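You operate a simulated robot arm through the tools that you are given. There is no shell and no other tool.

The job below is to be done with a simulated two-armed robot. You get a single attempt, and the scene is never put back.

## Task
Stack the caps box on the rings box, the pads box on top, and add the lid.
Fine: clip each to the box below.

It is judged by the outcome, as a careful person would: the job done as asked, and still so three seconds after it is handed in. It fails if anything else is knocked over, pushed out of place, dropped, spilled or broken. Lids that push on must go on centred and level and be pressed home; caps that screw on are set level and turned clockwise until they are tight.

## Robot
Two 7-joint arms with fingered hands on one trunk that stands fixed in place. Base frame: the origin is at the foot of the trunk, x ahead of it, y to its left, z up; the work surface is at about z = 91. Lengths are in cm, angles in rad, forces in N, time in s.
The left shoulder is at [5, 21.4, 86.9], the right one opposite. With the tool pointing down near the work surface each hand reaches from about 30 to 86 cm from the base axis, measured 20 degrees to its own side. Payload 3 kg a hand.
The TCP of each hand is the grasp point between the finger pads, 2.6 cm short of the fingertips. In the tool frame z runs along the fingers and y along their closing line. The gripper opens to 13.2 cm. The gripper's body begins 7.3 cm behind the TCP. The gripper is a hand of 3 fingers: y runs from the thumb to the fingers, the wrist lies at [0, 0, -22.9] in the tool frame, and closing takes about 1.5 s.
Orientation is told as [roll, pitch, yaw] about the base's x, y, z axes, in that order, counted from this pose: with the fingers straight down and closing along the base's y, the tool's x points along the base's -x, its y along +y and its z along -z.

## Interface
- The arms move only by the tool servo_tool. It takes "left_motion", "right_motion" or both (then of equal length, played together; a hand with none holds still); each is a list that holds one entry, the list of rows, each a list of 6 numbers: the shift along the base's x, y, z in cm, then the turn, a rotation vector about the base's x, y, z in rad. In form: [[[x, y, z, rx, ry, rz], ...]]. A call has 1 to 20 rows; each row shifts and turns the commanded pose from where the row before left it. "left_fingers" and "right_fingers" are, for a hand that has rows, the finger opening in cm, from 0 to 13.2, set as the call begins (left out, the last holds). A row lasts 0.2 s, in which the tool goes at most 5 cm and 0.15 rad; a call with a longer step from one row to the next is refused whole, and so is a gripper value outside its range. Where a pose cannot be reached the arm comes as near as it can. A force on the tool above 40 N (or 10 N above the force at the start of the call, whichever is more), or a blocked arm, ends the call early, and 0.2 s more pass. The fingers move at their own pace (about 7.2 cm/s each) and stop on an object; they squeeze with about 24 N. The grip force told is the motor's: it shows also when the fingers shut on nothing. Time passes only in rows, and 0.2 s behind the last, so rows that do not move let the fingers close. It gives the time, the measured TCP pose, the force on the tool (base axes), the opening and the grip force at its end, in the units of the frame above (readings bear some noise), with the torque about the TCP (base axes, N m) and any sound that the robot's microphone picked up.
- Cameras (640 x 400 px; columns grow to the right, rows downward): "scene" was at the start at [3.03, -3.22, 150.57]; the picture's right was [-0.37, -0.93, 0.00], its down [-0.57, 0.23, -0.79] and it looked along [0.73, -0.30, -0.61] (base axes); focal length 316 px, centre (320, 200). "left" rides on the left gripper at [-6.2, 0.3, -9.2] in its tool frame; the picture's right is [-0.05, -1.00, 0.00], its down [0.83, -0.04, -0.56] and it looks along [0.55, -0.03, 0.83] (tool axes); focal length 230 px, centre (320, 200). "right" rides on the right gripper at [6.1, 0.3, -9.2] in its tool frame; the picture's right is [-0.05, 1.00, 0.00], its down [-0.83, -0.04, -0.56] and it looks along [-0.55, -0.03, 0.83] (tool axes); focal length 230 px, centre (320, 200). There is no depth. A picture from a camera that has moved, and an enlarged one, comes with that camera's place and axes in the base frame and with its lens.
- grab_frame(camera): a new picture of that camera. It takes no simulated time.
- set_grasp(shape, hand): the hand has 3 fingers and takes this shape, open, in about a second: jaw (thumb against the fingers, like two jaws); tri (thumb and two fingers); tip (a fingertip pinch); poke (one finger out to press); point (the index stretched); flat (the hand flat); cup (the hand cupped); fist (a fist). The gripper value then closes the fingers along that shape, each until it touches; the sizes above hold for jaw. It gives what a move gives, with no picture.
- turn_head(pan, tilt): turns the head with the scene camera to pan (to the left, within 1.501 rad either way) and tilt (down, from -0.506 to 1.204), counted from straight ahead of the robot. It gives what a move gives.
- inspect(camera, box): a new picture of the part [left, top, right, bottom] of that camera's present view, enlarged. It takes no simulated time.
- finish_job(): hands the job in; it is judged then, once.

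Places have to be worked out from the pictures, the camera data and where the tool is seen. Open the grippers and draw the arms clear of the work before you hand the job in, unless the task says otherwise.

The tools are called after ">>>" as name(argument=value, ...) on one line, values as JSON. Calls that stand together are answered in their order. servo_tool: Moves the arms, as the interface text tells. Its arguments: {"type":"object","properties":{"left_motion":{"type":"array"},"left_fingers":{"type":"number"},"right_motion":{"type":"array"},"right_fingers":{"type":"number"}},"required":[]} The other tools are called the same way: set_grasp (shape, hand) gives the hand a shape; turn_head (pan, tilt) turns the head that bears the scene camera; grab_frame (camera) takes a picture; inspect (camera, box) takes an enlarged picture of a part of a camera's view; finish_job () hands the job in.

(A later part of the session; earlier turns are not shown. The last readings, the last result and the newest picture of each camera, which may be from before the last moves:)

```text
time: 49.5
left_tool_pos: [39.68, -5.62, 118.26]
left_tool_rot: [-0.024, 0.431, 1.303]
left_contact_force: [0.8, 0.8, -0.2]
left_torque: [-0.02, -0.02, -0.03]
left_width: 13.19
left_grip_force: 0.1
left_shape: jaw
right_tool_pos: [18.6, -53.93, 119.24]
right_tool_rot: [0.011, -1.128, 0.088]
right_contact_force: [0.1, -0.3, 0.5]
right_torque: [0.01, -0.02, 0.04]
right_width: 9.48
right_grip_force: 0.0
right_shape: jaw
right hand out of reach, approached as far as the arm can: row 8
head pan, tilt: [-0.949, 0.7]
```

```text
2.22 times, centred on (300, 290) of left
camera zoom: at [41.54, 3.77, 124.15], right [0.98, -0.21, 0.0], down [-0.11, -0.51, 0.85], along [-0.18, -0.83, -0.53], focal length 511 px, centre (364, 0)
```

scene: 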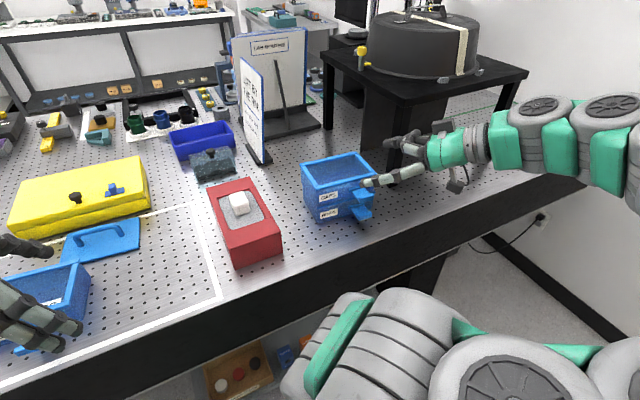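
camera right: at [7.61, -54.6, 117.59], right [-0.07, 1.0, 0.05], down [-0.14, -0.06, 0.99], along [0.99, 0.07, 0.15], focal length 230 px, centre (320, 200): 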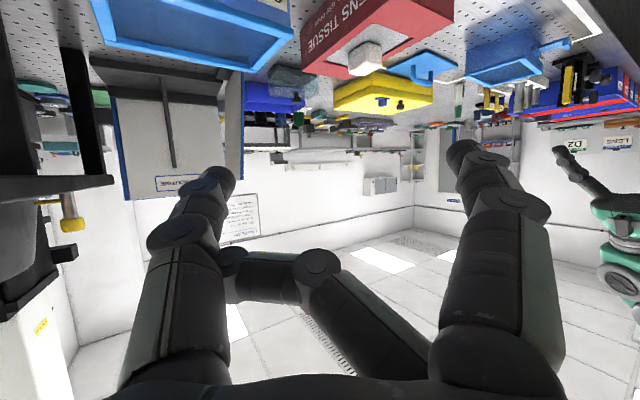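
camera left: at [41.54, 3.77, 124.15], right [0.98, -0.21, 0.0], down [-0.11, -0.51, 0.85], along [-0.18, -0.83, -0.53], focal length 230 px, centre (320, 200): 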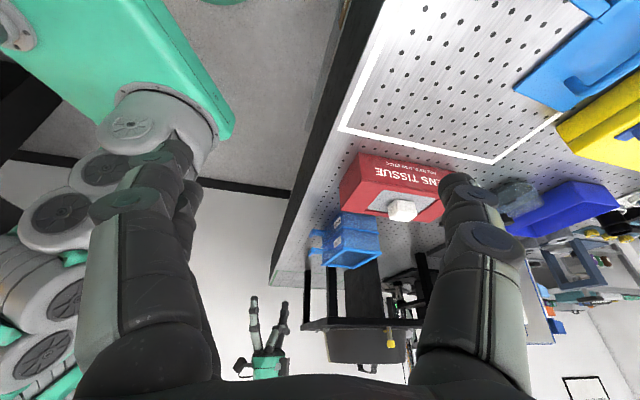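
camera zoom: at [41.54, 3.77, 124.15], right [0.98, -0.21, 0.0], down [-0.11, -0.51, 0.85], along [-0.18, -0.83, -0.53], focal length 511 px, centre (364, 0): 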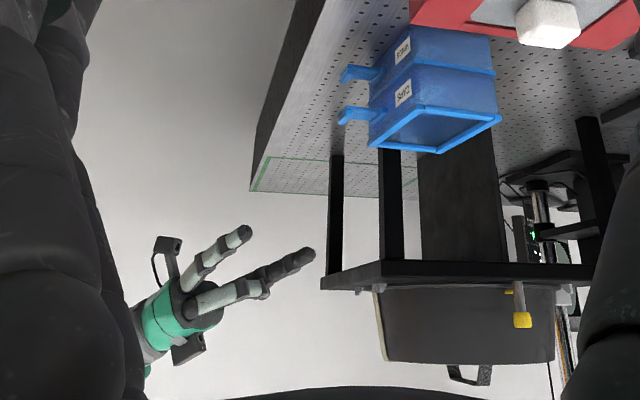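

The middle finger is caught behind the thumb after the "point" shape. I untangle it by opening the hand flat and then jaw.

>>> set_grasp(shape="flat", hand="right")

>>> grab_frame(camera="right")

>>> set_grasp(shape="jaw", hand="right")

>>> grab_frame(camera="right")

```text
time: 50.4
left_tool_pos: [39.72, -5.62, 118.47]
left_tool_rot: [-0.025, 0.43, 1.304]
left_contact_force: [0.3, 0.0, -0.1]
left_torque: [-0.01, 0.0, 0.0]
left_width: 13.18
left_grip_force: 0.0
left_shape: jaw
right_tool_pos: [18.53, -53.9, 119.17]
right_tool_rot: [0.012, -1.127, 0.088]
right_contact_force: [0.2, -0.2, 1.2]
right_torque: [0.0, 0.01, 0.0]
right_width: 0.03
right_grip_force: 0.1
right_shape: flat
head pan, tilt: [-0.949, 0.7]
```

```text
taken
camera right: at [7.62, -54.6, 117.57], right [-0.07, 1.0, 0.05], down [-0.14, -0.06, 0.99], along [0.99, 0.07, 0.14], focal length 230 px, centre (320, 200)
```

right: 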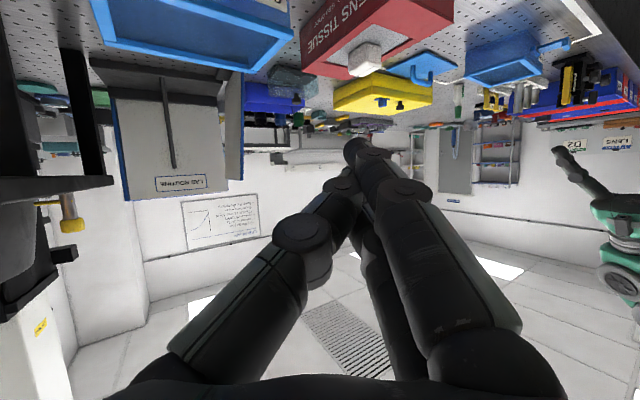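

```text
time: 51.3
left_tool_pos: [39.59, -5.54, 118.45]
left_tool_rot: [-0.022, 0.427, 1.304]
left_contact_force: [-0.4, 0.3, 0.6]
left_torque: [-0.01, 0.02, 0.0]
left_width: 13.16
left_grip_force: 0.0
left_shape: jaw
right_tool_pos: [18.56, -54.01, 119.23]
right_tool_rot: [0.012, -1.127, 0.085]
right_contact_force: [-0.4, 0.3, -0.1]
right_torque: [0.02, 0.04, -0.01]
right_width: 13.2
right_grip_force: 0.1
right_shape: jaw
head pan, tilt: [-0.949, 0.7]
```

```text
taken
camera right: at [7.62, -54.6, 117.57], right [-0.07, 1.0, 0.05], down [-0.14, -0.06, 0.99], along [0.99, 0.07, 0.14], focal length 230 px, centre (320, 200)
```

right: 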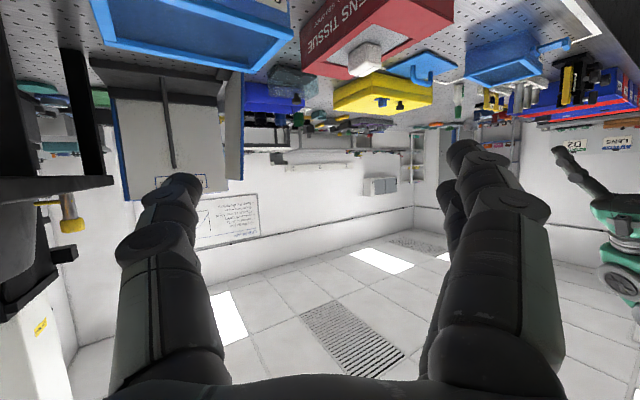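

Jaw is open properly. Now I measure the rings latch precisely from the head camera.

>>> inspect(camera="scene", box=[290, 145, 400, 230])

>>> inspect(camera="scene", box=[330, 180, 390, 225])

>>> inspect(camera="left", box=[300, 215, 360, 265])

```text
4.71 times, centred on (345, 188) of scene
camera zoom: at [-0.04, -6.89, 150.21], right [-0.81, -0.58, 0.0], down [-0.38, 0.52, -0.76], along [0.45, -0.62, -0.64], focal length 1488 px, centre (202, 259)
```

zoom: 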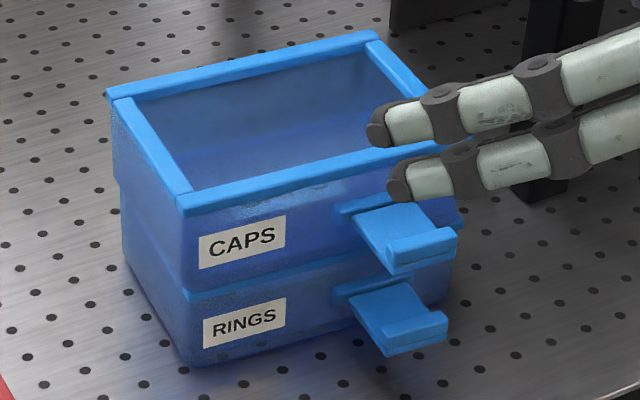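

```text
8.89 times, centred on (360, 202) of scene
camera zoom: at [-0.04, -6.89, 150.21], right [-0.81, -0.58, 0.0], down [-0.38, 0.52, -0.76], along [0.45, -0.62, -0.64], focal length 2810 px, centre (-36, 178)
```

zoom: 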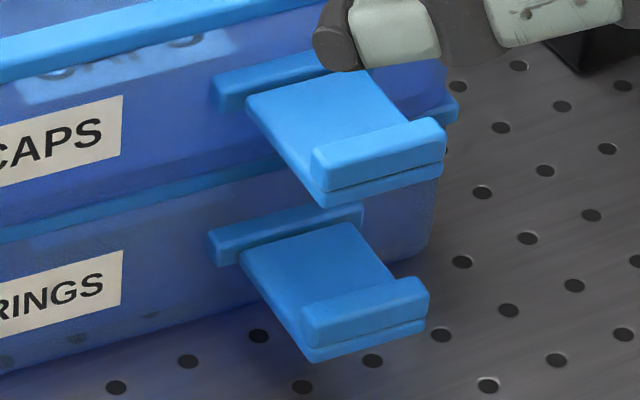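

```text
8.00 times, centred on (330, 240) of left
camera zoom: at [41.54, 3.77, 124.15], right [0.98, -0.21, 0.0], down [-0.11, -0.51, 0.85], along [-0.18, -0.83, -0.53], focal length 1841 px, centre (240, -120)
```

zoom: 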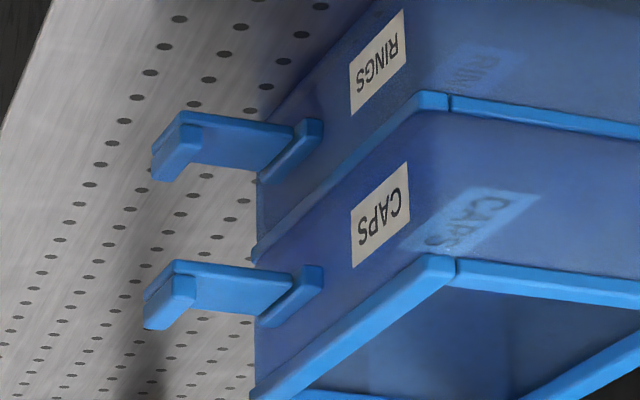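

I now have good coordinates: rings latch tip ≈ (25.1, −61.6), plate underside ≈ z 93.4. I back off slightly and descend in front of the latches, checking reach.

>>> servo_tool(right_motion=[[[-1.5, -0.3, 0, 0, 0, 0], [-1.5, -0.3, -1, 0, 0, 0], [0, 0, -2, 0, 0, 0], [0, 0, -2, 0, 0, 0], [0, 0, -2, 0, 0, 0], [0, 0, -2, 0, 0, 0], [0, 0, -2, 0, 0, 0], [0, 0, -2, 0, 0, 0], [0, 0, -2, 0, 0, 0], [0, 0, -2, 0, 0, 0], [0, 0, 0, 0, 0, 0]]])

>>> grab_frame(camera="scene")

>>> inspect(camera="left", box=[200, 180, 400, 300])

```text
time: 53.7
left_tool_pos: [39.58, -5.61, 118.33]
left_tool_rot: [-0.024, 0.431, 1.303]
left_contact_force: [0.0, -0.7, 0.3]
left_torque: [-0.04, 0.02, 0.0]
left_width: 13.19
left_grip_force: 0.0
left_shape: jaw
right_tool_pos: [23.4, -54.6, 116.11]
right_tool_rot: [0.016, -1.125, 0.078]
right_contact_force: [0.3, 0.0, 0.9]
right_torque: [0.02, 0.02, 0.03]
right_width: 13.19
right_grip_force: 0.0
right_shape: jaw
right hand out of reach, approached as far as the arm can: row 1, 2, 3, 4, 5, 6, 7, 8, 9, 10
head pan, tilt: [-0.949, 0.7]
```

```text
taken
```

scene: 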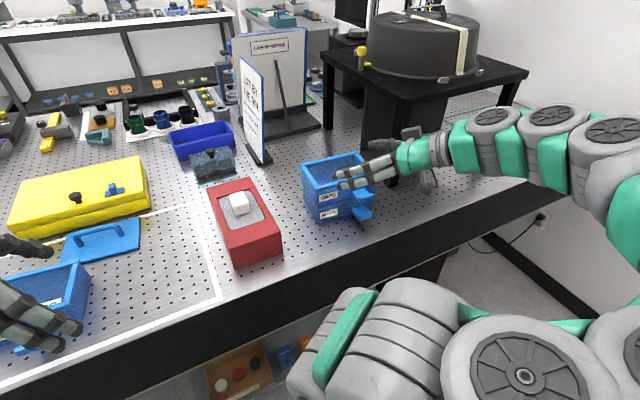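

```text
3.20 times, centred on (300, 240) of left
camera zoom: at [41.54, 3.77, 124.15], right [0.98, -0.21, 0.0], down [-0.11, -0.51, 0.85], along [-0.18, -0.83, -0.53], focal length 736 px, centre (384, 72)
```

zoom: 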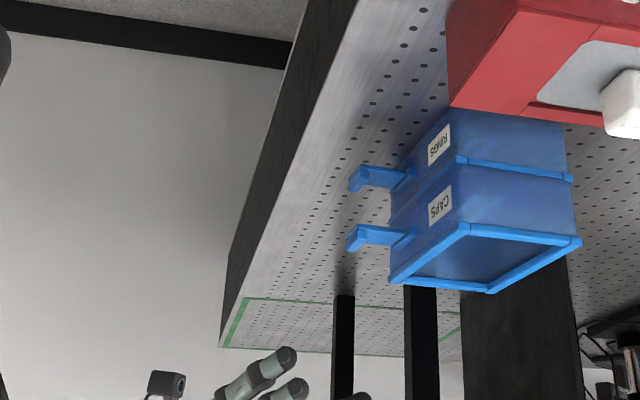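

The low front approach is out of reach for this arm. New plan: keep the tool near vertical, pinch the latch lip by its sides from above and swing it up; first the caps latch (temporarily, to open room above the rings latch). I bring the hand back upright and up.

>>> servo_tool(right_motion=[[[0.4, 0, 2, -0.0142, 0.141, 0], [0.4, 0, 2, -0.0142, 0.141, 0], [0.4, 0, 2, -0.0142, 0.141, 0], [0.4, 0, 2, -0.0142, 0.141, 0], [0.4, 0, 2, -0.0142, 0.141, 0], [0.4, 0, 2, -0.0142, 0.141, 0], [0.4, 0, 2, -0.0142, 0.141, 0], [0.4, 0, 2, -0.0142, 0.141, 0], [0, 0, 0, 0, 0, 0], [0, 0, 0, 0, 0, 0]]])

>>> grab_frame(camera="scene")

```text
time: 55.9
left_tool_pos: [39.57, -5.57, 118.35]
left_tool_rot: [-0.022, 0.43, 1.305]
left_contact_force: [0.0, 0.5, -0.3]
left_torque: [-0.02, 0.0, -0.02]
left_width: 13.18
left_grip_force: 0.0
left_shape: jaw
right_tool_pos: [28.03, -56.81, 124.43]
right_tool_rot: [-0.001, 0.0, 0.1]
right_contact_force: [-1.2, -0.4, -1.3]
right_torque: [-0.02, -0.04, -0.03]
right_width: 13.19
right_grip_force: 0.0
right_shape: jaw
right hand out of reach, approached as far as the arm can: row 8
head pan, tilt: [-0.949, 0.7]
```

```text
taken
```

scene: 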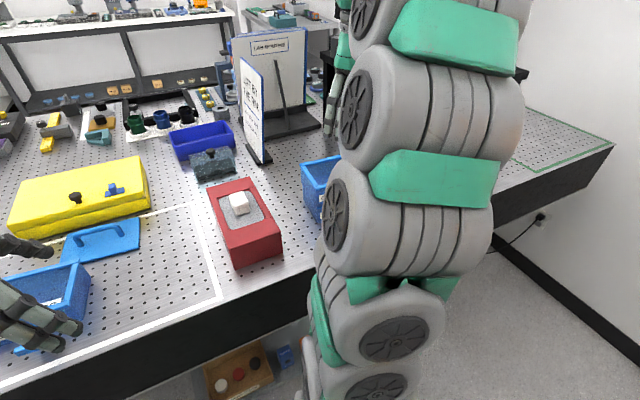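

The hand is upright again at (28, −56.8, 124). I turn it so the jaw closes along the box width (yaw −0.566), position it above the caps latch, and lower to a safe height.

>>> servo_tool(right_motion=[[[-0.6, -0.95, 0, 0, 0, -0.133], [-0.6, -0.95, -1, 0, 0, -0.133], [-0.6, -0.95, -2, 0, 0, -0.133], [-0.6, -0.95, -2, 0, 0, -0.133], [-0.5, -0.95, -2, 0, 0, -0.134], [0, 0, -2, 0, 0, 0], [0, 0, -2, 0, 0, 0], [0, 0, -1.5, 0, 0, 0], [0, 0, 0, 0, 0, 0]]], right_fingers=8)

>>> inspect(camera="left", box=[270, 200, 400, 300])

>>> grab_frame(camera="right")

>>> grab_frame(camera="scene")

```text
time: 57.9
left_tool_pos: [39.6, -5.56, 118.26]
left_tool_rot: [-0.022, 0.429, 1.304]
left_contact_force: [-0.8, -0.7, 0.0]
left_torque: [0.01, 0.0, -0.04]
left_width: 13.19
left_grip_force: 0.1
left_shape: jaw
right_tool_pos: [25.33, -61.45, 112.01]
right_tool_rot: [0.0, -0.001, -0.565]
right_contact_force: [-0.8, -0.6, 0.2]
right_torque: [0.02, -0.01, 0.0]
right_width: 8.04
right_grip_force: 0.2
right_shape: jaw
head pan, tilt: [-0.949, 0.7]
```

```text
4.00 times, centred on (335, 250) of left
camera zoom: at [41.54, 3.77, 124.15], right [0.98, -0.21, 0.0], down [-0.11, -0.51, 0.85], along [-0.18, -0.83, -0.53], focal length 920 px, centre (260, 0)
```

zoom: 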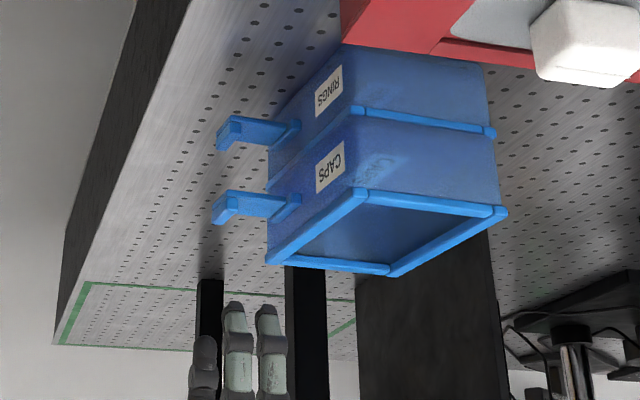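

```text
taken
camera right: at [20.24, -57.8, 121.16], right [0.58, 0.82, 0.0], down [0.68, -0.48, 0.56], along [0.45, -0.32, -0.83], focal length 230 px, centre (320, 200)
```

right: 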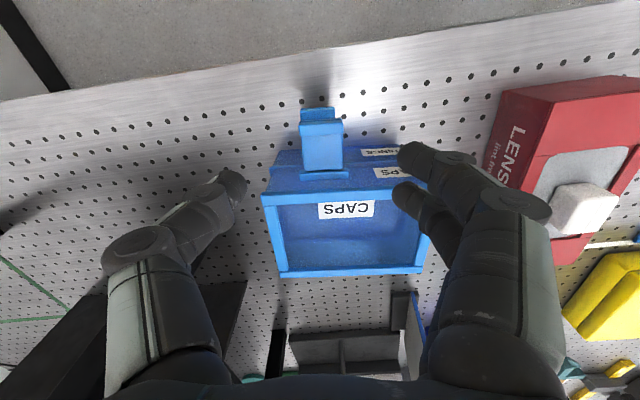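

```text
taken
```

scene: 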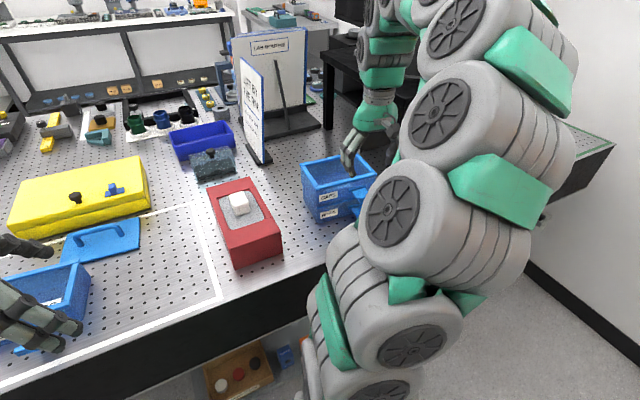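

The wrist camera gives a clear view of the latch. In jaw the two fingers sit either side of the thumb line, so I check whether the "tip" shape gives a directly opposed pinch.

>>> set_grasp(shape="tip", hand="right")

>>> grab_frame(camera="right")

>>> inspect(camera="left", box=[270, 220, 400, 340])

```text
time: 58.8
left_tool_pos: [39.55, -5.55, 118.41]
left_tool_rot: [-0.022, 0.429, 1.304]
left_contact_force: [0.4, 0.5, 0.8]
left_torque: [0.03, -0.04, 0.01]
left_width: 13.18
left_grip_force: 0.1
left_shape: jaw
right_tool_pos: [25.27, -61.61, 112.16]
right_tool_rot: [0.001, 0.0, -0.565]
right_contact_force: [-0.1, -0.4, -0.5]
right_torque: [0.0, -0.01, 0.0]
right_width: 13.17
right_grip_force: 0.1
right_shape: tip
head pan, tilt: [-0.949, 0.7]
```

```text
taken
camera right: at [20.24, -57.8, 121.18], right [0.58, 0.82, 0.0], down [0.68, -0.48, 0.56], along [0.45, -0.32, -0.83], focal length 230 px, centre (320, 200)
```

right: 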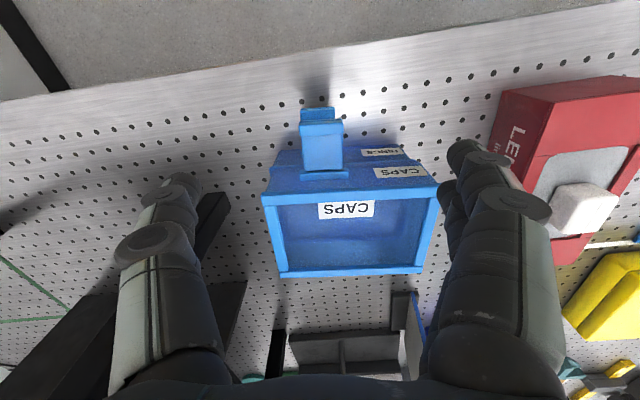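

```text
3.33 times, centred on (335, 280) of left
camera zoom: at [41.54, 3.77, 124.15], right [0.98, -0.21, 0.0], down [-0.11, -0.51, 0.85], along [-0.18, -0.83, -0.53], focal length 767 px, centre (270, -67)
```

zoom: 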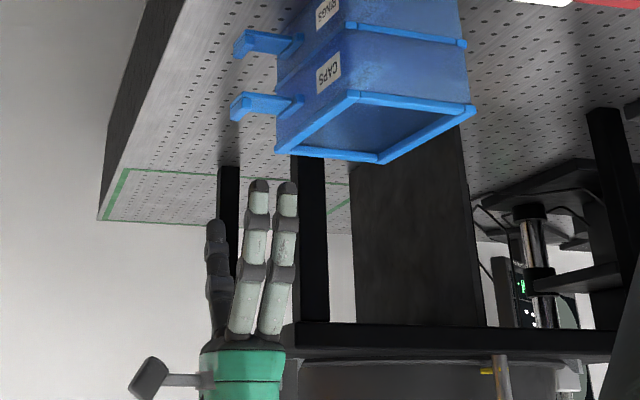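

The fingers are only about 2.3 cm apart, so they flank the thumb line well enough. The lip is about 0.9 cm further out than my TCP; I return to jaw, correct, and lower to just above the latch for a check.

>>> set_grasp(shape="jaw", hand="right")

>>> servo_tool(right_motion=[[[-0.27, 0.32, -1.5, 0, 0, 0], [-0.27, 0.32, -1.5, 0, 0, 0], [0, 0, -1.5, 0, 0, 0], [0, 0, -1.5, 0, 0, 0], [0, 0, -1, 0, 0, 0], [0, 0, 0, 0, 0, 0], [0, 0, 0, 0, 0, 0]]], right_fingers=7.5)

>>> grab_frame(camera="right")

>>> inspect(camera="left", box=[290, 210, 370, 280])

```text
time: 59.7
left_tool_pos: [39.57, -5.55, 118.32]
left_tool_rot: [-0.023, 0.429, 1.302]
left_contact_force: [0.2, -0.6, -0.8]
left_torque: [0.02, -0.01, 0.0]
left_width: 13.16
left_grip_force: 0.2
left_shape: jaw
right_tool_pos: [25.37, -61.5, 111.92]
right_tool_rot: [0.002, 0.0, -0.566]
right_contact_force: [0.3, 0.1, -0.1]
right_torque: [-0.02, 0.02, -0.01]
right_width: 13.2
right_grip_force: 0.1
right_shape: jaw
head pan, tilt: [-0.949, 0.7]
```

```text
time: 61.3
left_tool_pos: [39.64, -5.62, 118.35]
left_tool_rot: [-0.026, 0.429, 1.304]
left_contact_force: [-0.3, -0.8, -0.7]
left_torque: [0.01, 0.01, 0.0]
left_width: 13.2
left_grip_force: 0.0
left_shape: jaw
right_tool_pos: [24.51, -60.86, 105.05]
right_tool_rot: [0.0, 0.0, -0.566]
right_contact_force: [0.4, -0.3, 0.4]
right_torque: [0.01, 0.04, 0.01]
right_width: 7.57
right_grip_force: 0.1
right_shape: jaw
head pan, tilt: [-0.949, 0.7]
```

```text
taken
camera right: at [19.68, -57.13, 114.18], right [0.58, 0.82, 0.0], down [0.68, -0.48, 0.56], along [0.45, -0.32, -0.83], focal length 230 px, centre (320, 200)
```

right: 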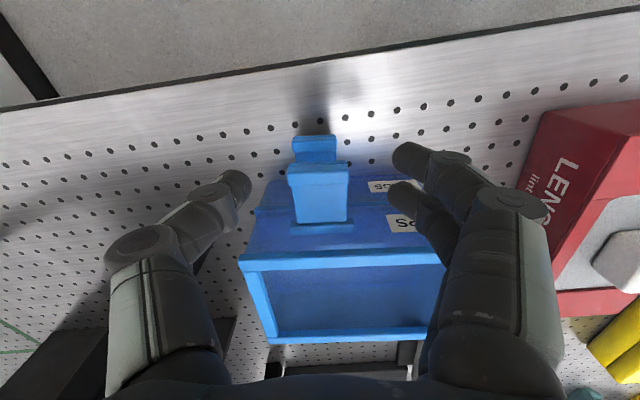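

```text
5.71 times, centred on (330, 245) of left
camera zoom: at [41.54, 3.77, 124.15], right [0.98, -0.21, 0.0], down [-0.11, -0.51, 0.85], along [-0.18, -0.83, -0.53], focal length 1315 px, centre (263, -57)
```

zoom: 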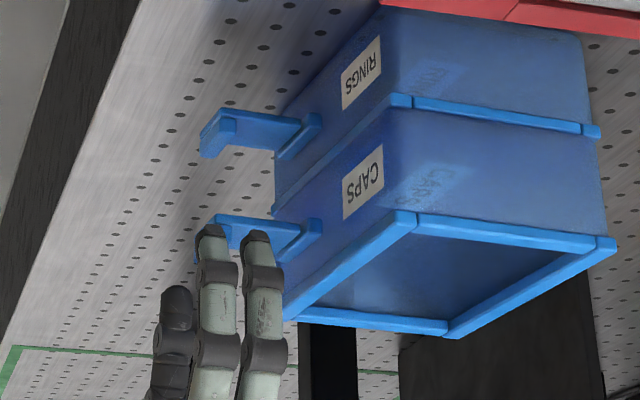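

I misread the rings lip for the caps lip earlier: the caps lip centre is 1.0 cm further in. I correct and lower to the lip.

>>> servo_tool(right_motion=[[[0.42, -0.27, 0, 0, 0, 0], [0.42, -0.27, 0, 0, 0, 0], [0, 0, -0.8, 0, 0, 0], [0, 0, -0.8, 0, 0, 0], [0, 0, -0.8, 0, 0, 0], [0, 0, -0.8, 0, 0, 0], [0, 0, -0.8, 0, 0, 0], [0, 0, -0.6, 0, 0, 0], [0, 0, 0, 0, 0, 0]]])

>>> grab_frame(camera="right")

>>> inspect(camera="left", box=[290, 210, 370, 280])

```text
time: 63.3
left_tool_pos: [39.63, -5.53, 118.39]
left_tool_rot: [-0.024, 0.426, 1.303]
left_contact_force: [0.1, 1.1, 0.2]
left_torque: [-0.01, 0.02, 0.0]
left_width: 13.22
left_grip_force: 0.1
left_shape: jaw
right_tool_pos: [25.46, -61.32, 100.43]
right_tool_rot: [-0.001, -0.001, -0.565]
right_contact_force: [0.1, 0.3, 0.2]
right_torque: [-0.02, 0.02, -0.01]
right_width: 7.55
right_grip_force: 0.0
right_shape: jaw
head pan, tilt: [-0.949, 0.7]
```

```text
taken
camera right: at [20.53, -57.69, 109.59], right [0.58, 0.81, 0.0], down [0.68, -0.48, 0.56], along [0.45, -0.32, -0.83], focal length 230 px, centre (320, 200)
```

right: 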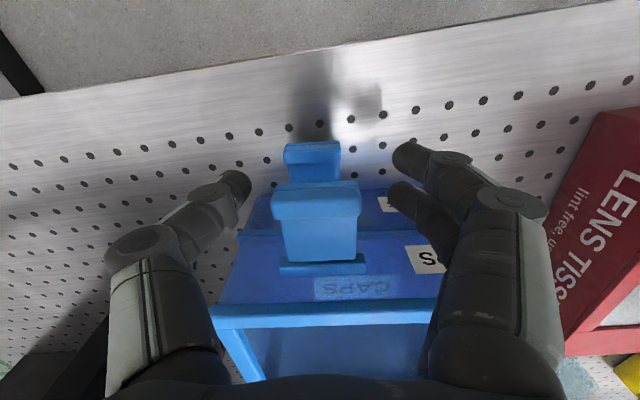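

```text
5.71 times, centred on (330, 245) of left
camera zoom: at [41.54, 3.77, 124.15], right [0.98, -0.21, 0.0], down [-0.11, -0.51, 0.85], along [-0.18, -0.83, -0.53], focal length 1315 px, centre (263, -57)
```

zoom: 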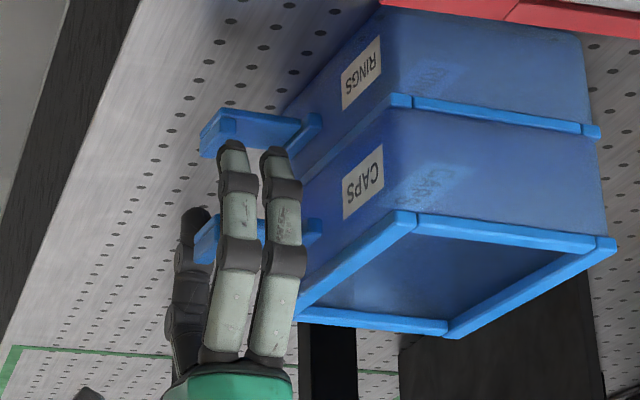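

The lip sits right at the grasp point, 0.2 cm to the right. I centre that and close in stages.

>>> servo_tool(right_motion=[[[-0.1, -0.16, 0, 0, 0, 0], [0, 0, 0, 0, 0, 0], [0, 0, 0, 0, 0, 0], [0, 0, 0, 0, 0, 0], [0, 0, 0, 0, 0, 0]]], right_fingers=5.0)

>>> grab_frame(camera="right")

>>> inspect(camera="left", box=[290, 210, 370, 280])

```text
time: 64.5
left_tool_pos: [39.63, -5.53, 118.37]
left_tool_rot: [-0.024, 0.43, 1.304]
left_contact_force: [-0.6, 0.6, -0.4]
left_torque: [0.01, 0.02, 0.0]
left_width: 13.18
left_grip_force: 0.2
left_shape: jaw
right_tool_pos: [25.36, -61.6, 100.47]
right_tool_rot: [-0.001, -0.001, -0.565]
right_contact_force: [0.5, 0.3, -0.1]
right_torque: [0.0, 0.0, 0.0]
right_width: 5.07
right_grip_force: 0.0
right_shape: jaw
head pan, tilt: [-0.949, 0.7]
```

```text
taken
camera right: at [20.42, -57.84, 109.61], right [0.58, 0.81, 0.0], down [0.68, -0.48, 0.56], along [0.45, -0.32, -0.83], focal length 230 px, centre (320, 200)
```

right: 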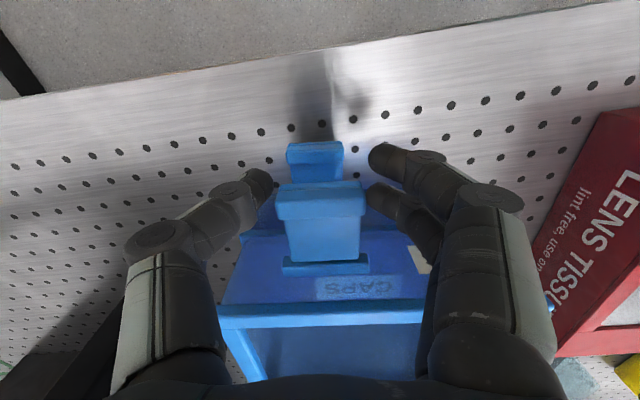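

```text
5.71 times, centred on (330, 245) of left
camera zoom: at [41.54, 3.77, 124.15], right [0.98, -0.21, 0.0], down [-0.11, -0.51, 0.85], along [-0.18, -0.83, -0.53], focal length 1315 px, centre (263, -57)
```

zoom: 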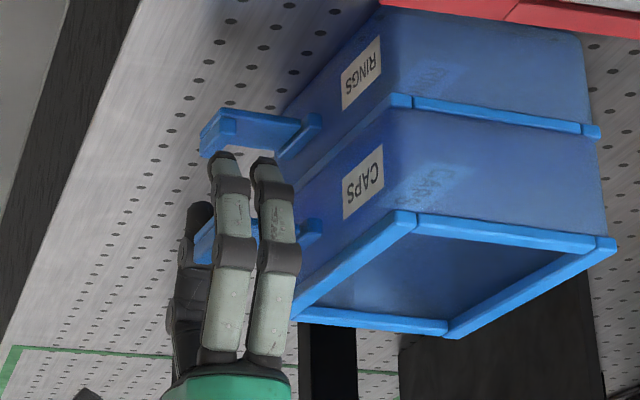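

Now I close onto the lip.

>>> servo_tool(right_motion=[[[0, 0, 0, 0, 0, 0], [0, 0, 0, 0, 0, 0], [0, 0, 0, 0, 0, 0], [0, 0, 0, 0, 0, 0]]], right_fingers=3.6)

>>> grab_frame(camera="right")

>>> inspect(camera="left", box=[290, 200, 400, 280])

```text
time: 65.5
left_tool_pos: [39.66, -5.62, 118.31]
left_tool_rot: [-0.021, 0.43, 1.306]
left_contact_force: [1.0, 0.7, -0.1]
left_torque: [0.0, 0.01, -0.01]
left_width: 13.16
left_grip_force: 0.1
left_shape: jaw
right_tool_pos: [25.39, -61.5, 100.53]
right_tool_rot: [0.0, 0.002, -0.565]
right_contact_force: [0.1, 0.3, 0.2]
right_torque: [0.01, -0.02, -0.02]
right_width: 3.67
right_grip_force: 0.1
right_shape: jaw
head pan, tilt: [-0.949, 0.7]
```

```text
taken
camera right: at [20.42, -57.84, 109.61], right [0.58, 0.81, 0.0], down [0.68, -0.48, 0.56], along [0.45, -0.32, -0.83], focal length 230 px, centre (320, 200)
```

right: 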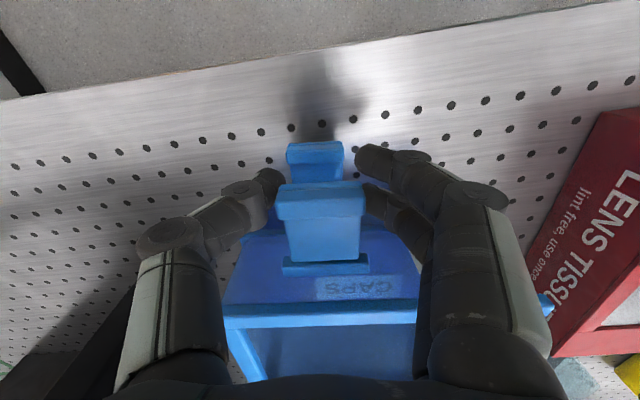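

```text
5.00 times, centred on (345, 240) of left
camera zoom: at [41.54, 3.77, 124.15], right [0.98, -0.21, 0.0], down [-0.11, -0.51, 0.85], along [-0.18, -0.83, -0.53], focal length 1150 px, centre (195, 0)
```

zoom: 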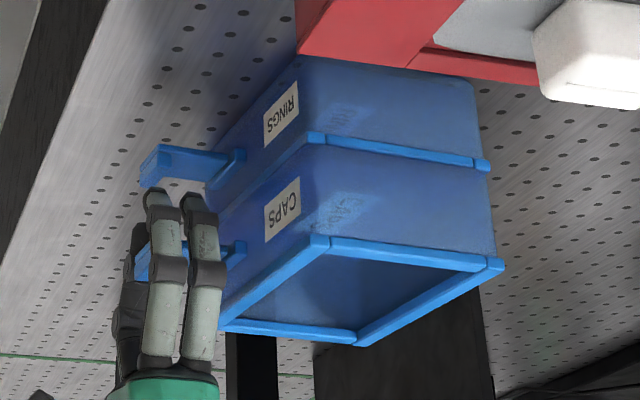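

No grip force yet at 3.67; I close a little more.

>>> servo_tool(right_motion=[[[0, 0, 0, 0, 0, 0], [0, 0, 0, 0, 0, 0], [0, 0, 0, 0, 0, 0], [0, 0, 0, 0, 0, 0]]], right_fingers=2.6)

>>> grab_frame(camera="right")

>>> inspect(camera="left", box=[290, 200, 400, 280])

```text
time: 66.5
left_tool_pos: [39.44, -5.56, 118.38]
left_tool_rot: [-0.021, 0.429, 1.302]
left_contact_force: [-0.5, 0.9, -0.2]
left_torque: [-0.04, 0.02, -0.04]
left_width: 13.22
left_grip_force: 0.1
left_shape: jaw
right_tool_pos: [25.49, -61.58, 100.52]
right_tool_rot: [0.002, 0.001, -0.565]
right_contact_force: [1.8, 0.4, 0.9]
right_torque: [-0.01, -0.02, 0.0]
right_width: 2.64
right_grip_force: 0.0
right_shape: jaw
head pan, tilt: [-0.949, 0.7]
```

```text
taken
camera right: at [20.43, -57.84, 109.61], right [0.58, 0.81, 0.0], down [0.68, -0.48, 0.56], along [0.45, -0.32, -0.83], focal length 230 px, centre (320, 200)
```

right: 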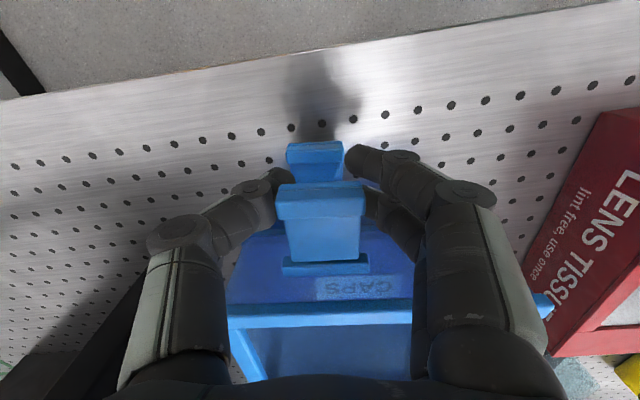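

```text
5.00 times, centred on (345, 240) of left
camera zoom: at [41.54, 3.77, 124.15], right [0.98, -0.21, 0.0], down [-0.11, -0.51, 0.85], along [-0.18, -0.83, -0.53], focal length 1150 px, centre (195, 0)
```

zoom: 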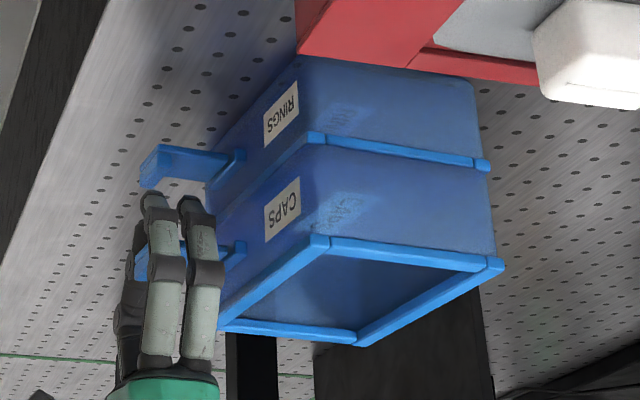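

The fingertips now cup under the latch edges in a V. I lift a little and watch how the latch responds.

>>> servo_tool(right_motion=[[[0.02, -0.01, 0.3, 0, 0, 0], [0.04, -0.03, 0.3, 0, 0, 0], [0.06, -0.04, 0.3, 0, 0, 0], [0.1, -0.06, 0.3, 0, 0, 0], [0, 0, 0, 0, 0, 0]]])

>>> grab_frame(camera="right")

>>> inspect(camera="left", box=[290, 200, 400, 280])

```text
time: 67.7
left_tool_pos: [39.59, -5.45, 118.36]
left_tool_rot: [-0.023, 0.43, 1.305]
left_contact_force: [0.3, -0.4, 0.0]
left_torque: [0.03, -0.02, 0.02]
left_width: 13.19
left_grip_force: 0.1
left_shape: jaw
right_tool_pos: [25.73, -61.66, 101.65]
right_tool_rot: [0.0, 0.001, -0.566]
right_contact_force: [-0.7, 1.6, -0.5]
right_torque: [0.03, -0.03, -0.01]
right_width: 2.62
right_grip_force: 0.1
right_shape: jaw
head pan, tilt: [-0.949, 0.7]
```

```text
taken
camera right: at [20.65, -57.97, 110.8], right [0.58, 0.82, 0.0], down [0.68, -0.48, 0.55], along [0.45, -0.32, -0.83], focal length 230 px, centre (320, 200)
```

right: 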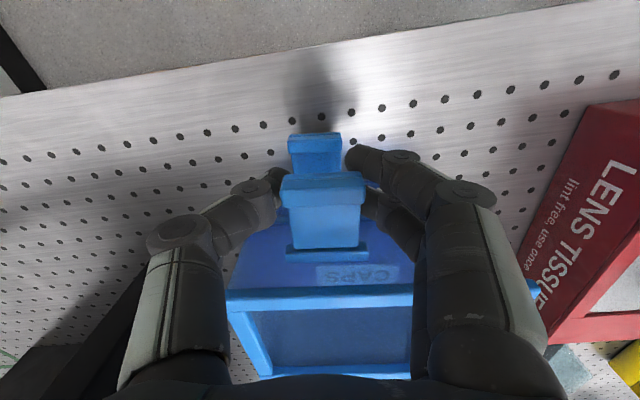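

```text
5.00 times, centred on (345, 240) of left
camera zoom: at [41.54, 3.77, 124.15], right [0.98, -0.21, 0.0], down [-0.11, -0.51, 0.85], along [-0.18, -0.83, -0.53], focal length 1150 px, centre (195, 0)
```

zoom: 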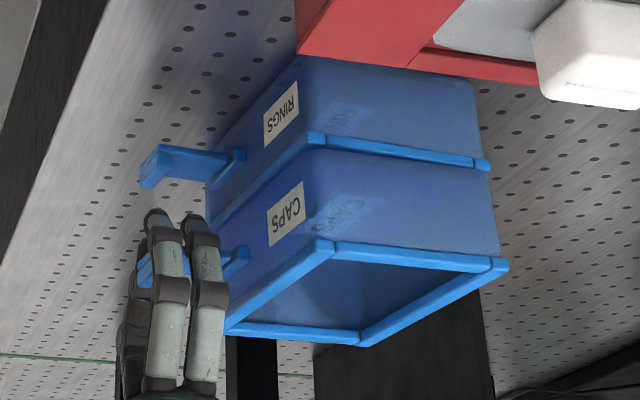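

The caps box itself seems to have moved slightly with the latch. I look closely at the seam before doing anything else.

>>> inspect(camera="left", box=[330, 215, 400, 265])

>>> inspect(camera="left", box=[312, 215, 352, 265])

```text
8.00 times, centred on (365, 240) of left
camera zoom: at [41.54, 3.77, 124.15], right [0.98, -0.21, 0.0], down [-0.11, -0.51, 0.85], along [-0.18, -0.83, -0.53], focal length 1841 px, centre (-40, -120)
```

zoom: 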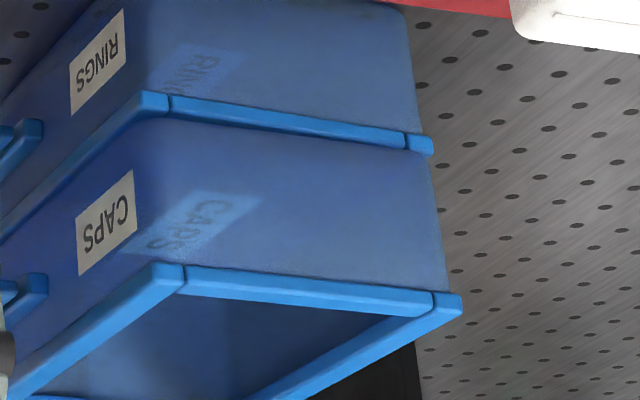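

```text
8.00 times, centred on (332, 240) of left
camera zoom: at [41.54, 3.77, 124.15], right [0.98, -0.21, 0.0], down [-0.11, -0.51, 0.85], along [-0.18, -0.83, -0.53], focal length 1841 px, centre (224, -120)
```

zoom: 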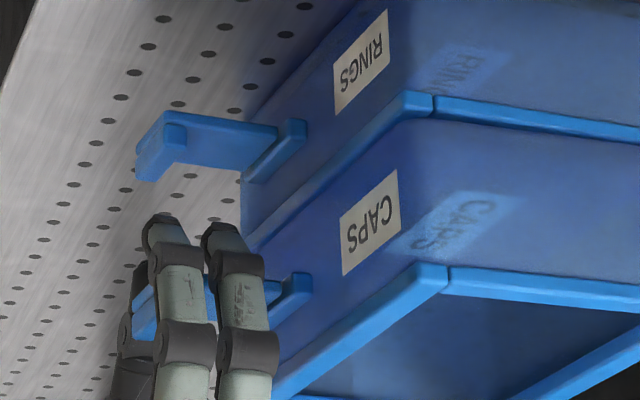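

The latch hinge is stiff relative to the light boxes: the caps box was dragged back about 3 mm rather than the latch turning. This needs two hands (one holding the box), so I'll release and move the rings+caps pair to the shared centre area. First open and back off upward.

>>> servo_tool(right_motion=[[[0, 0, 0, 0, 0, 0], [0, 0, 0, 0, 0, 0], [0, 0, 0, 0, 0, 0], [0, 0, 0, 0, 0, 0], [0, 0, 1, 0, 0, 0], [0, 0, 1.5, 0, 0, 0], [0, 0, 2, 0, 0, 0], [0, 0, 2, 0, 0, 0], [0, 0, 2, 0, 0, 0], [0, 0, 2, 0, 0, 0], [0, 0, 2, 0, 0, 0], [0, 0, 0, 0, 0, 0]]], right_fingers=9)

>>> inspect(camera="left", box=[290, 200, 400, 280])

>>> grab_frame(camera="right")

```text
time: 70.3
left_tool_pos: [39.58, -5.57, 118.39]
left_tool_rot: [-0.024, 0.429, 1.305]
left_contact_force: [-0.8, 0.0, 0.5]
left_torque: [0.03, 0.02, 0.02]
left_width: 13.18
left_grip_force: 0.1
left_shape: jaw
right_tool_pos: [25.67, -61.7, 114.13]
right_tool_rot: [0.001, 0.001, -0.565]
right_contact_force: [-0.7, 0.1, 0.0]
right_torque: [0.02, 0.02, 0.0]
right_width: 8.96
right_grip_force: 0.1
right_shape: jaw
head pan, tilt: [-0.949, 0.7]
```

```text
5.00 times, centred on (345, 240) of left
camera zoom: at [41.54, 3.77, 124.15], right [0.98, -0.21, 0.0], down [-0.11, -0.51, 0.85], along [-0.18, -0.83, -0.53], focal length 1150 px, centre (195, 0)
```

zoom: 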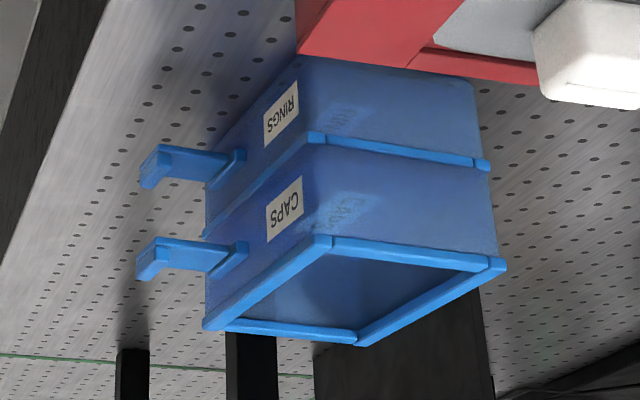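

```text
taken
camera right: at [20.64, -57.98, 123.32], right [0.58, 0.82, 0.0], down [0.68, -0.48, 0.56], along [0.45, -0.32, -0.83], focal length 230 px, centre (320, 200)
```

right: 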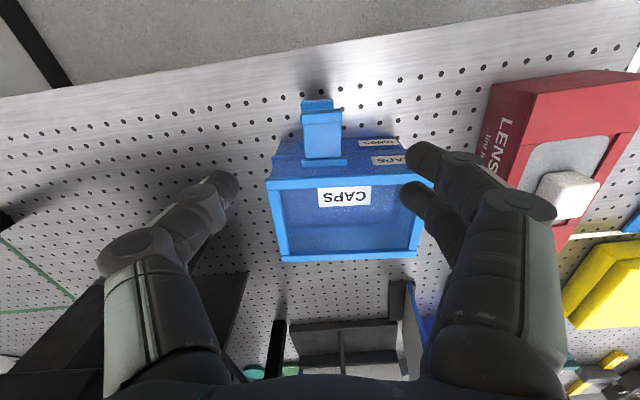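

The pair is still well stacked. I turn the right hand back over the stack (thumb to the front) to pick up the rings box together with the caps on top.

>>> servo_tool(right_motion=[[[0.5, 0, 0.3, 0, 0, -0.1416], [1.08, -0.17, 0.2, 0, 0, -0.1416], [1.08, -0.17, 0.2, 0, 0, -0.1416], [1.08, -0.17, 0.2, 0, 0, -0.1416], [1.08, -0.17, 0.2, 0, 0, -0.1416], [1.08, -0.17, 0.2, 0, 0, -0.1416], [1.08, -0.16, 0.2, 0, 0, -0.1416], [1.08, -0.16, 0.2, 0, 0, -0.1416], [1.08, -0.16, 0.2, 0, 0, -0.1416], [1.08, -0.16, 0.2, 0, 0, -0.1416], [1.08, -0.16, 0, 0, 0, -0.1416], [0, 0, 0, 0, 0, 0], [0, 0, 0, 0, 0, 0]]], right_fingers=13.2)

>>> grab_frame(camera="right")

>>> inspect(camera="right", box=[200, 20, 440, 240])

```text
time: 73.1
left_tool_pos: [39.56, -5.58, 118.44]
left_tool_rot: [-0.024, 0.429, 1.305]
left_contact_force: [0.2, 0.3, -0.5]
left_torque: [-0.02, -0.02, -0.02]
left_width: 13.17
left_grip_force: 0.0
left_shape: jaw
right_tool_pos: [36.85, -63.42, 116.29]
right_tool_rot: [0.001, 0.001, -2.126]
right_contact_force: [-0.7, -0.6, -0.1]
right_torque: [0.02, -0.02, -0.01]
right_width: 13.2
right_grip_force: 0.0
right_shape: jaw
head pan, tilt: [-0.949, 0.7]
```

```text
taken
camera right: at [40.46, -58.13, 125.42], right [0.82, -0.57, 0.0], down [-0.47, -0.68, 0.56], along [-0.32, -0.46, -0.83], focal length 230 px, centre (320, 200)
```

right: 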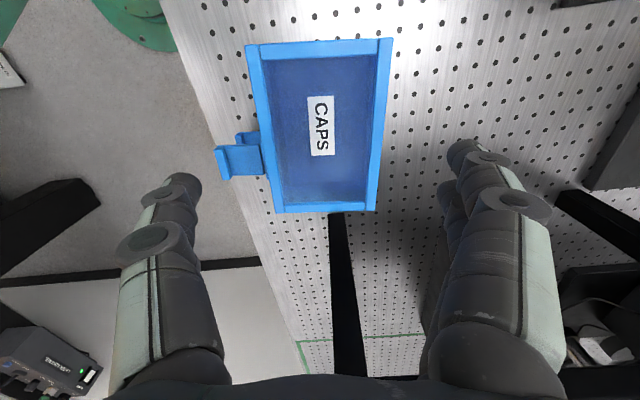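

```text
1.82 times, centred on (320, 130) of right
camera zoom: at [40.46, -58.13, 125.42], right [0.82, -0.57, 0.0], down [-0.47, -0.68, 0.56], along [-0.32, -0.46, -0.83], focal length 418 px, centre (320, 327)
```

zoom: 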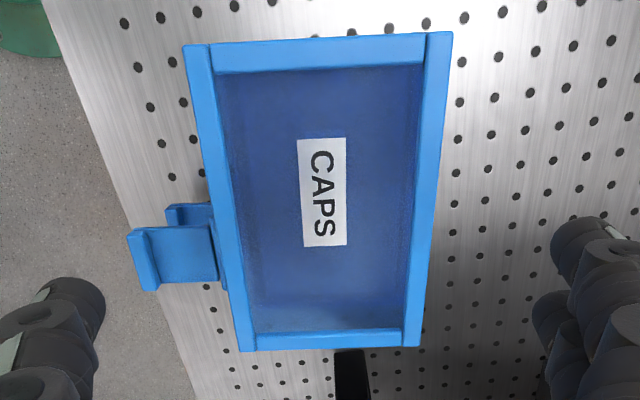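

Well centred over the stack. I descend around both boxes until the pads are at the rings rim.

>>> servo_tool(right_motion=[[[0, 0, -2, 0, 0, 0], [0, 0, -2, 0, 0, 0], [0, 0, -2, 0, 0, 0], [0, 0, -1.5, 0, 0, 0], [0, 0, -1.5, 0, 0, 0], [0, 0, -1.2, 0, 0, 0], [0, 0, -1.2, 0, 0, 0], [0, 0, -1.2, 0, 0, 0], [0, 0, -1.2, 0, 0, 0], [0, 0, -1.2, 0, 0, 0], [0, 0, -1.2, 0, 0, 0], [0, 0, -1.0, 0, 0, 0], [0, 0, -0.8, 0, 0, 0], [0, 0, -0.8, 0, 0, 0], [0, 0, 0, 0, 0, 0]]])

>>> inspect(camera="left", box=[290, 200, 400, 300])

>>> grab_frame(camera="right")

```text
time: 75.5
left_tool_pos: [39.68, -5.49, 118.38]
left_tool_rot: [-0.024, 0.428, 1.303]
left_contact_force: [0.2, 0.4, 0.6]
left_torque: [-0.02, 0.0, 0.03]
left_width: 13.18
left_grip_force: 0.0
left_shape: jaw
right_tool_pos: [37.03, -63.48, 100.73]
right_tool_rot: [0.008, -0.004, -2.123]
right_contact_force: [-1.6, 4.0, 26.0]
right_torque: [0.16, 0.41, -0.02]
right_width: 13.12
right_grip_force: 0.1
right_shape: jaw
head pan, tilt: [-0.949, 0.7]
stopped in row 11 (right hand): the force on the tool passed its limit at 46 N (the readings are from after the stop); the commanded pose is now the measured one
```

```text
4.00 times, centred on (345, 250) of left
camera zoom: at [41.53, 3.82, 124.16], right [0.98, -0.21, 0.0], down [-0.11, -0.51, 0.85], along [-0.18, -0.83, -0.53], focal length 920 px, centre (220, 0)
```

zoom: 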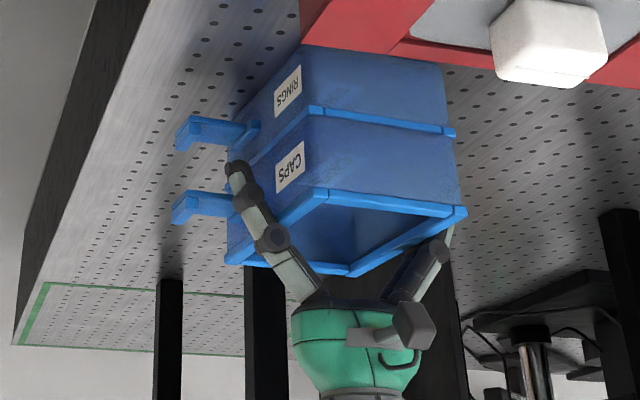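

```text
taken
camera right: at [40.53, -58.2, 109.85], right [0.82, -0.57, 0.01], down [-0.48, -0.68, 0.56], along [-0.31, -0.46, -0.83], focal length 230 px, centre (320, 200)
```

right: 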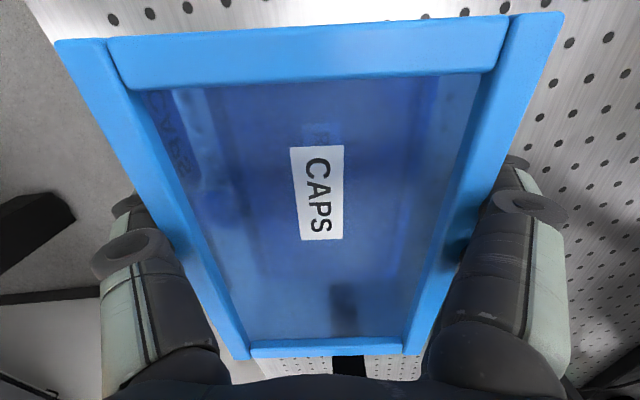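

The fingers splay from a narrower palm and wedged on the caps rim, so carrying both at once is not possible. I back straight up and check nothing moved.

>>> servo_tool(right_motion=[[[0, 0, 0.5, 0, 0, 0], [0, 0, 0.7, 0, 0, 0], [0, 0, 1, 0, 0, 0], [0, 0, 1, 0, 0, 0], [0, 0, 1, 0, 0, 0], [0, 0, 0, 0, 0, 0]]])

>>> inspect(camera="left", box=[290, 200, 400, 280])

>>> grab_frame(camera="right")

```text
time: 76.9
left_tool_pos: [39.45, -5.52, 118.38]
left_tool_rot: [-0.024, 0.429, 1.304]
left_contact_force: [0.2, 0.7, -0.2]
left_torque: [0.02, 0.03, -0.02]
left_width: 13.2
left_grip_force: 0.0
left_shape: jaw
right_tool_pos: [37.01, -63.55, 104.76]
right_tool_rot: [0.006, -0.003, -2.124]
right_contact_force: [0.2, -0.3, -0.2]
right_torque: [0.02, -0.02, 0.01]
right_width: 13.21
right_grip_force: 0.1
right_shape: jaw
head pan, tilt: [-0.949, 0.7]
```

```text
5.00 times, centred on (345, 240) of left
camera zoom: at [41.55, 3.78, 124.15], right [0.98, -0.21, 0.0], down [-0.11, -0.51, 0.85], along [-0.18, -0.83, -0.53], focal length 1150 px, centre (195, 0)
```

zoom: 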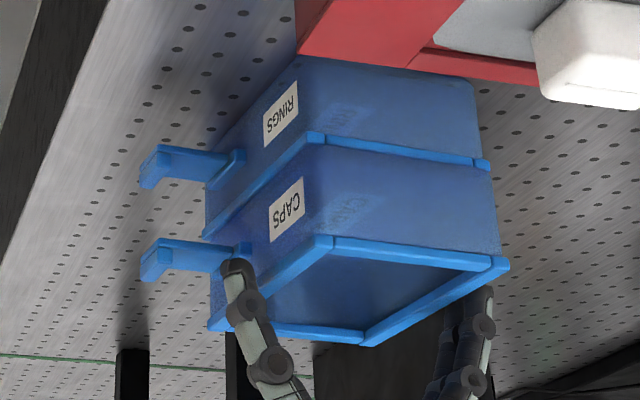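

```text
taken
camera right: at [40.52, -58.2, 113.9], right [0.82, -0.57, 0.01], down [-0.48, -0.68, 0.56], along [-0.31, -0.46, -0.83], focal length 230 px, centre (320, 200)
```

right: 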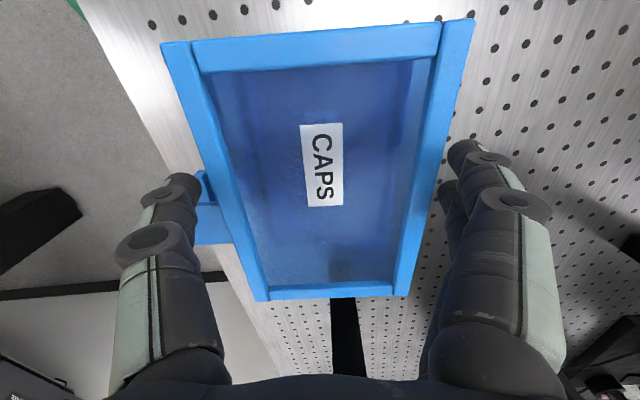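

Nothing was disturbed. New plan: pick the caps box up again with the right hand and use the left hand in the air to fold its latch up, so it can be tested and pre-set before stacking. I lower and regrip the caps box.

>>> servo_tool(right_motion=[[[0.1, -0.05, -0.7, -0.006, 0.003, 0], [0, 0, -0.7, 0, 0, 0], [0, 0, -0.5, 0, 0, 0], [0, 0, 0, 0, 0, 0]]])

>>> servo_tool(right_motion=[[[0, 0, 0, 0, 0, 0], [0, 0, 0, 0, 0, 0], [0, 0, 0, 0, 0, 0], [0, 0, 0, 0, 0, 0], [0, 0, 0, 0, 0, 0], [0, 0, 0, 0, 0, 0]]], right_fingers=9.0)

>>> inspect(camera="left", box=[290, 200, 400, 280])

```text
time: 77.9
left_tool_pos: [39.6, -5.55, 118.43]
left_tool_rot: [-0.022, 0.43, 1.302]
left_contact_force: [0.1, 0.4, 0.0]
left_torque: [0.0, -0.03, 0.01]
left_width: 13.17
left_grip_force: 0.1
left_shape: jaw
right_tool_pos: [37.11, -63.42, 102.8]
right_tool_rot: [0.005, -0.009, -2.122]
right_contact_force: [-0.1, 0.8, 0.6]
right_torque: [0.02, -0.03, 0.01]
right_width: 13.21
right_grip_force: 0.1
right_shape: jaw
head pan, tilt: [-0.949, 0.7]
```

```text
time: 79.3
left_tool_pos: [39.64, -5.54, 118.39]
left_tool_rot: [-0.024, 0.428, 1.305]
left_contact_force: [-0.1, -0.5, -0.1]
left_torque: [-0.03, 0.0, 0.01]
left_width: 13.2
left_grip_force: 0.0
left_shape: jaw
right_tool_pos: [37.09, -63.47, 102.82]
right_tool_rot: [0.006, -0.01, -2.124]
right_contact_force: [0.3, -0.2, -0.3]
right_torque: [-0.01, 0.0, 0.01]
right_width: 11.81
right_grip_force: 23.7
right_shape: jaw
head pan, tilt: [-0.949, 0.7]
```

```text
5.00 times, centred on (345, 240) of left
camera zoom: at [41.55, 3.77, 124.15], right [0.98, -0.21, 0.0], down [-0.11, -0.51, 0.85], along [-0.18, -0.83, -0.53], focal length 1150 px, centre (195, 0)
```

zoom: 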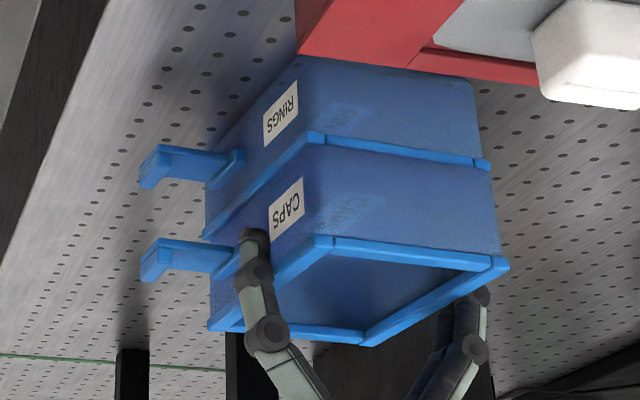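

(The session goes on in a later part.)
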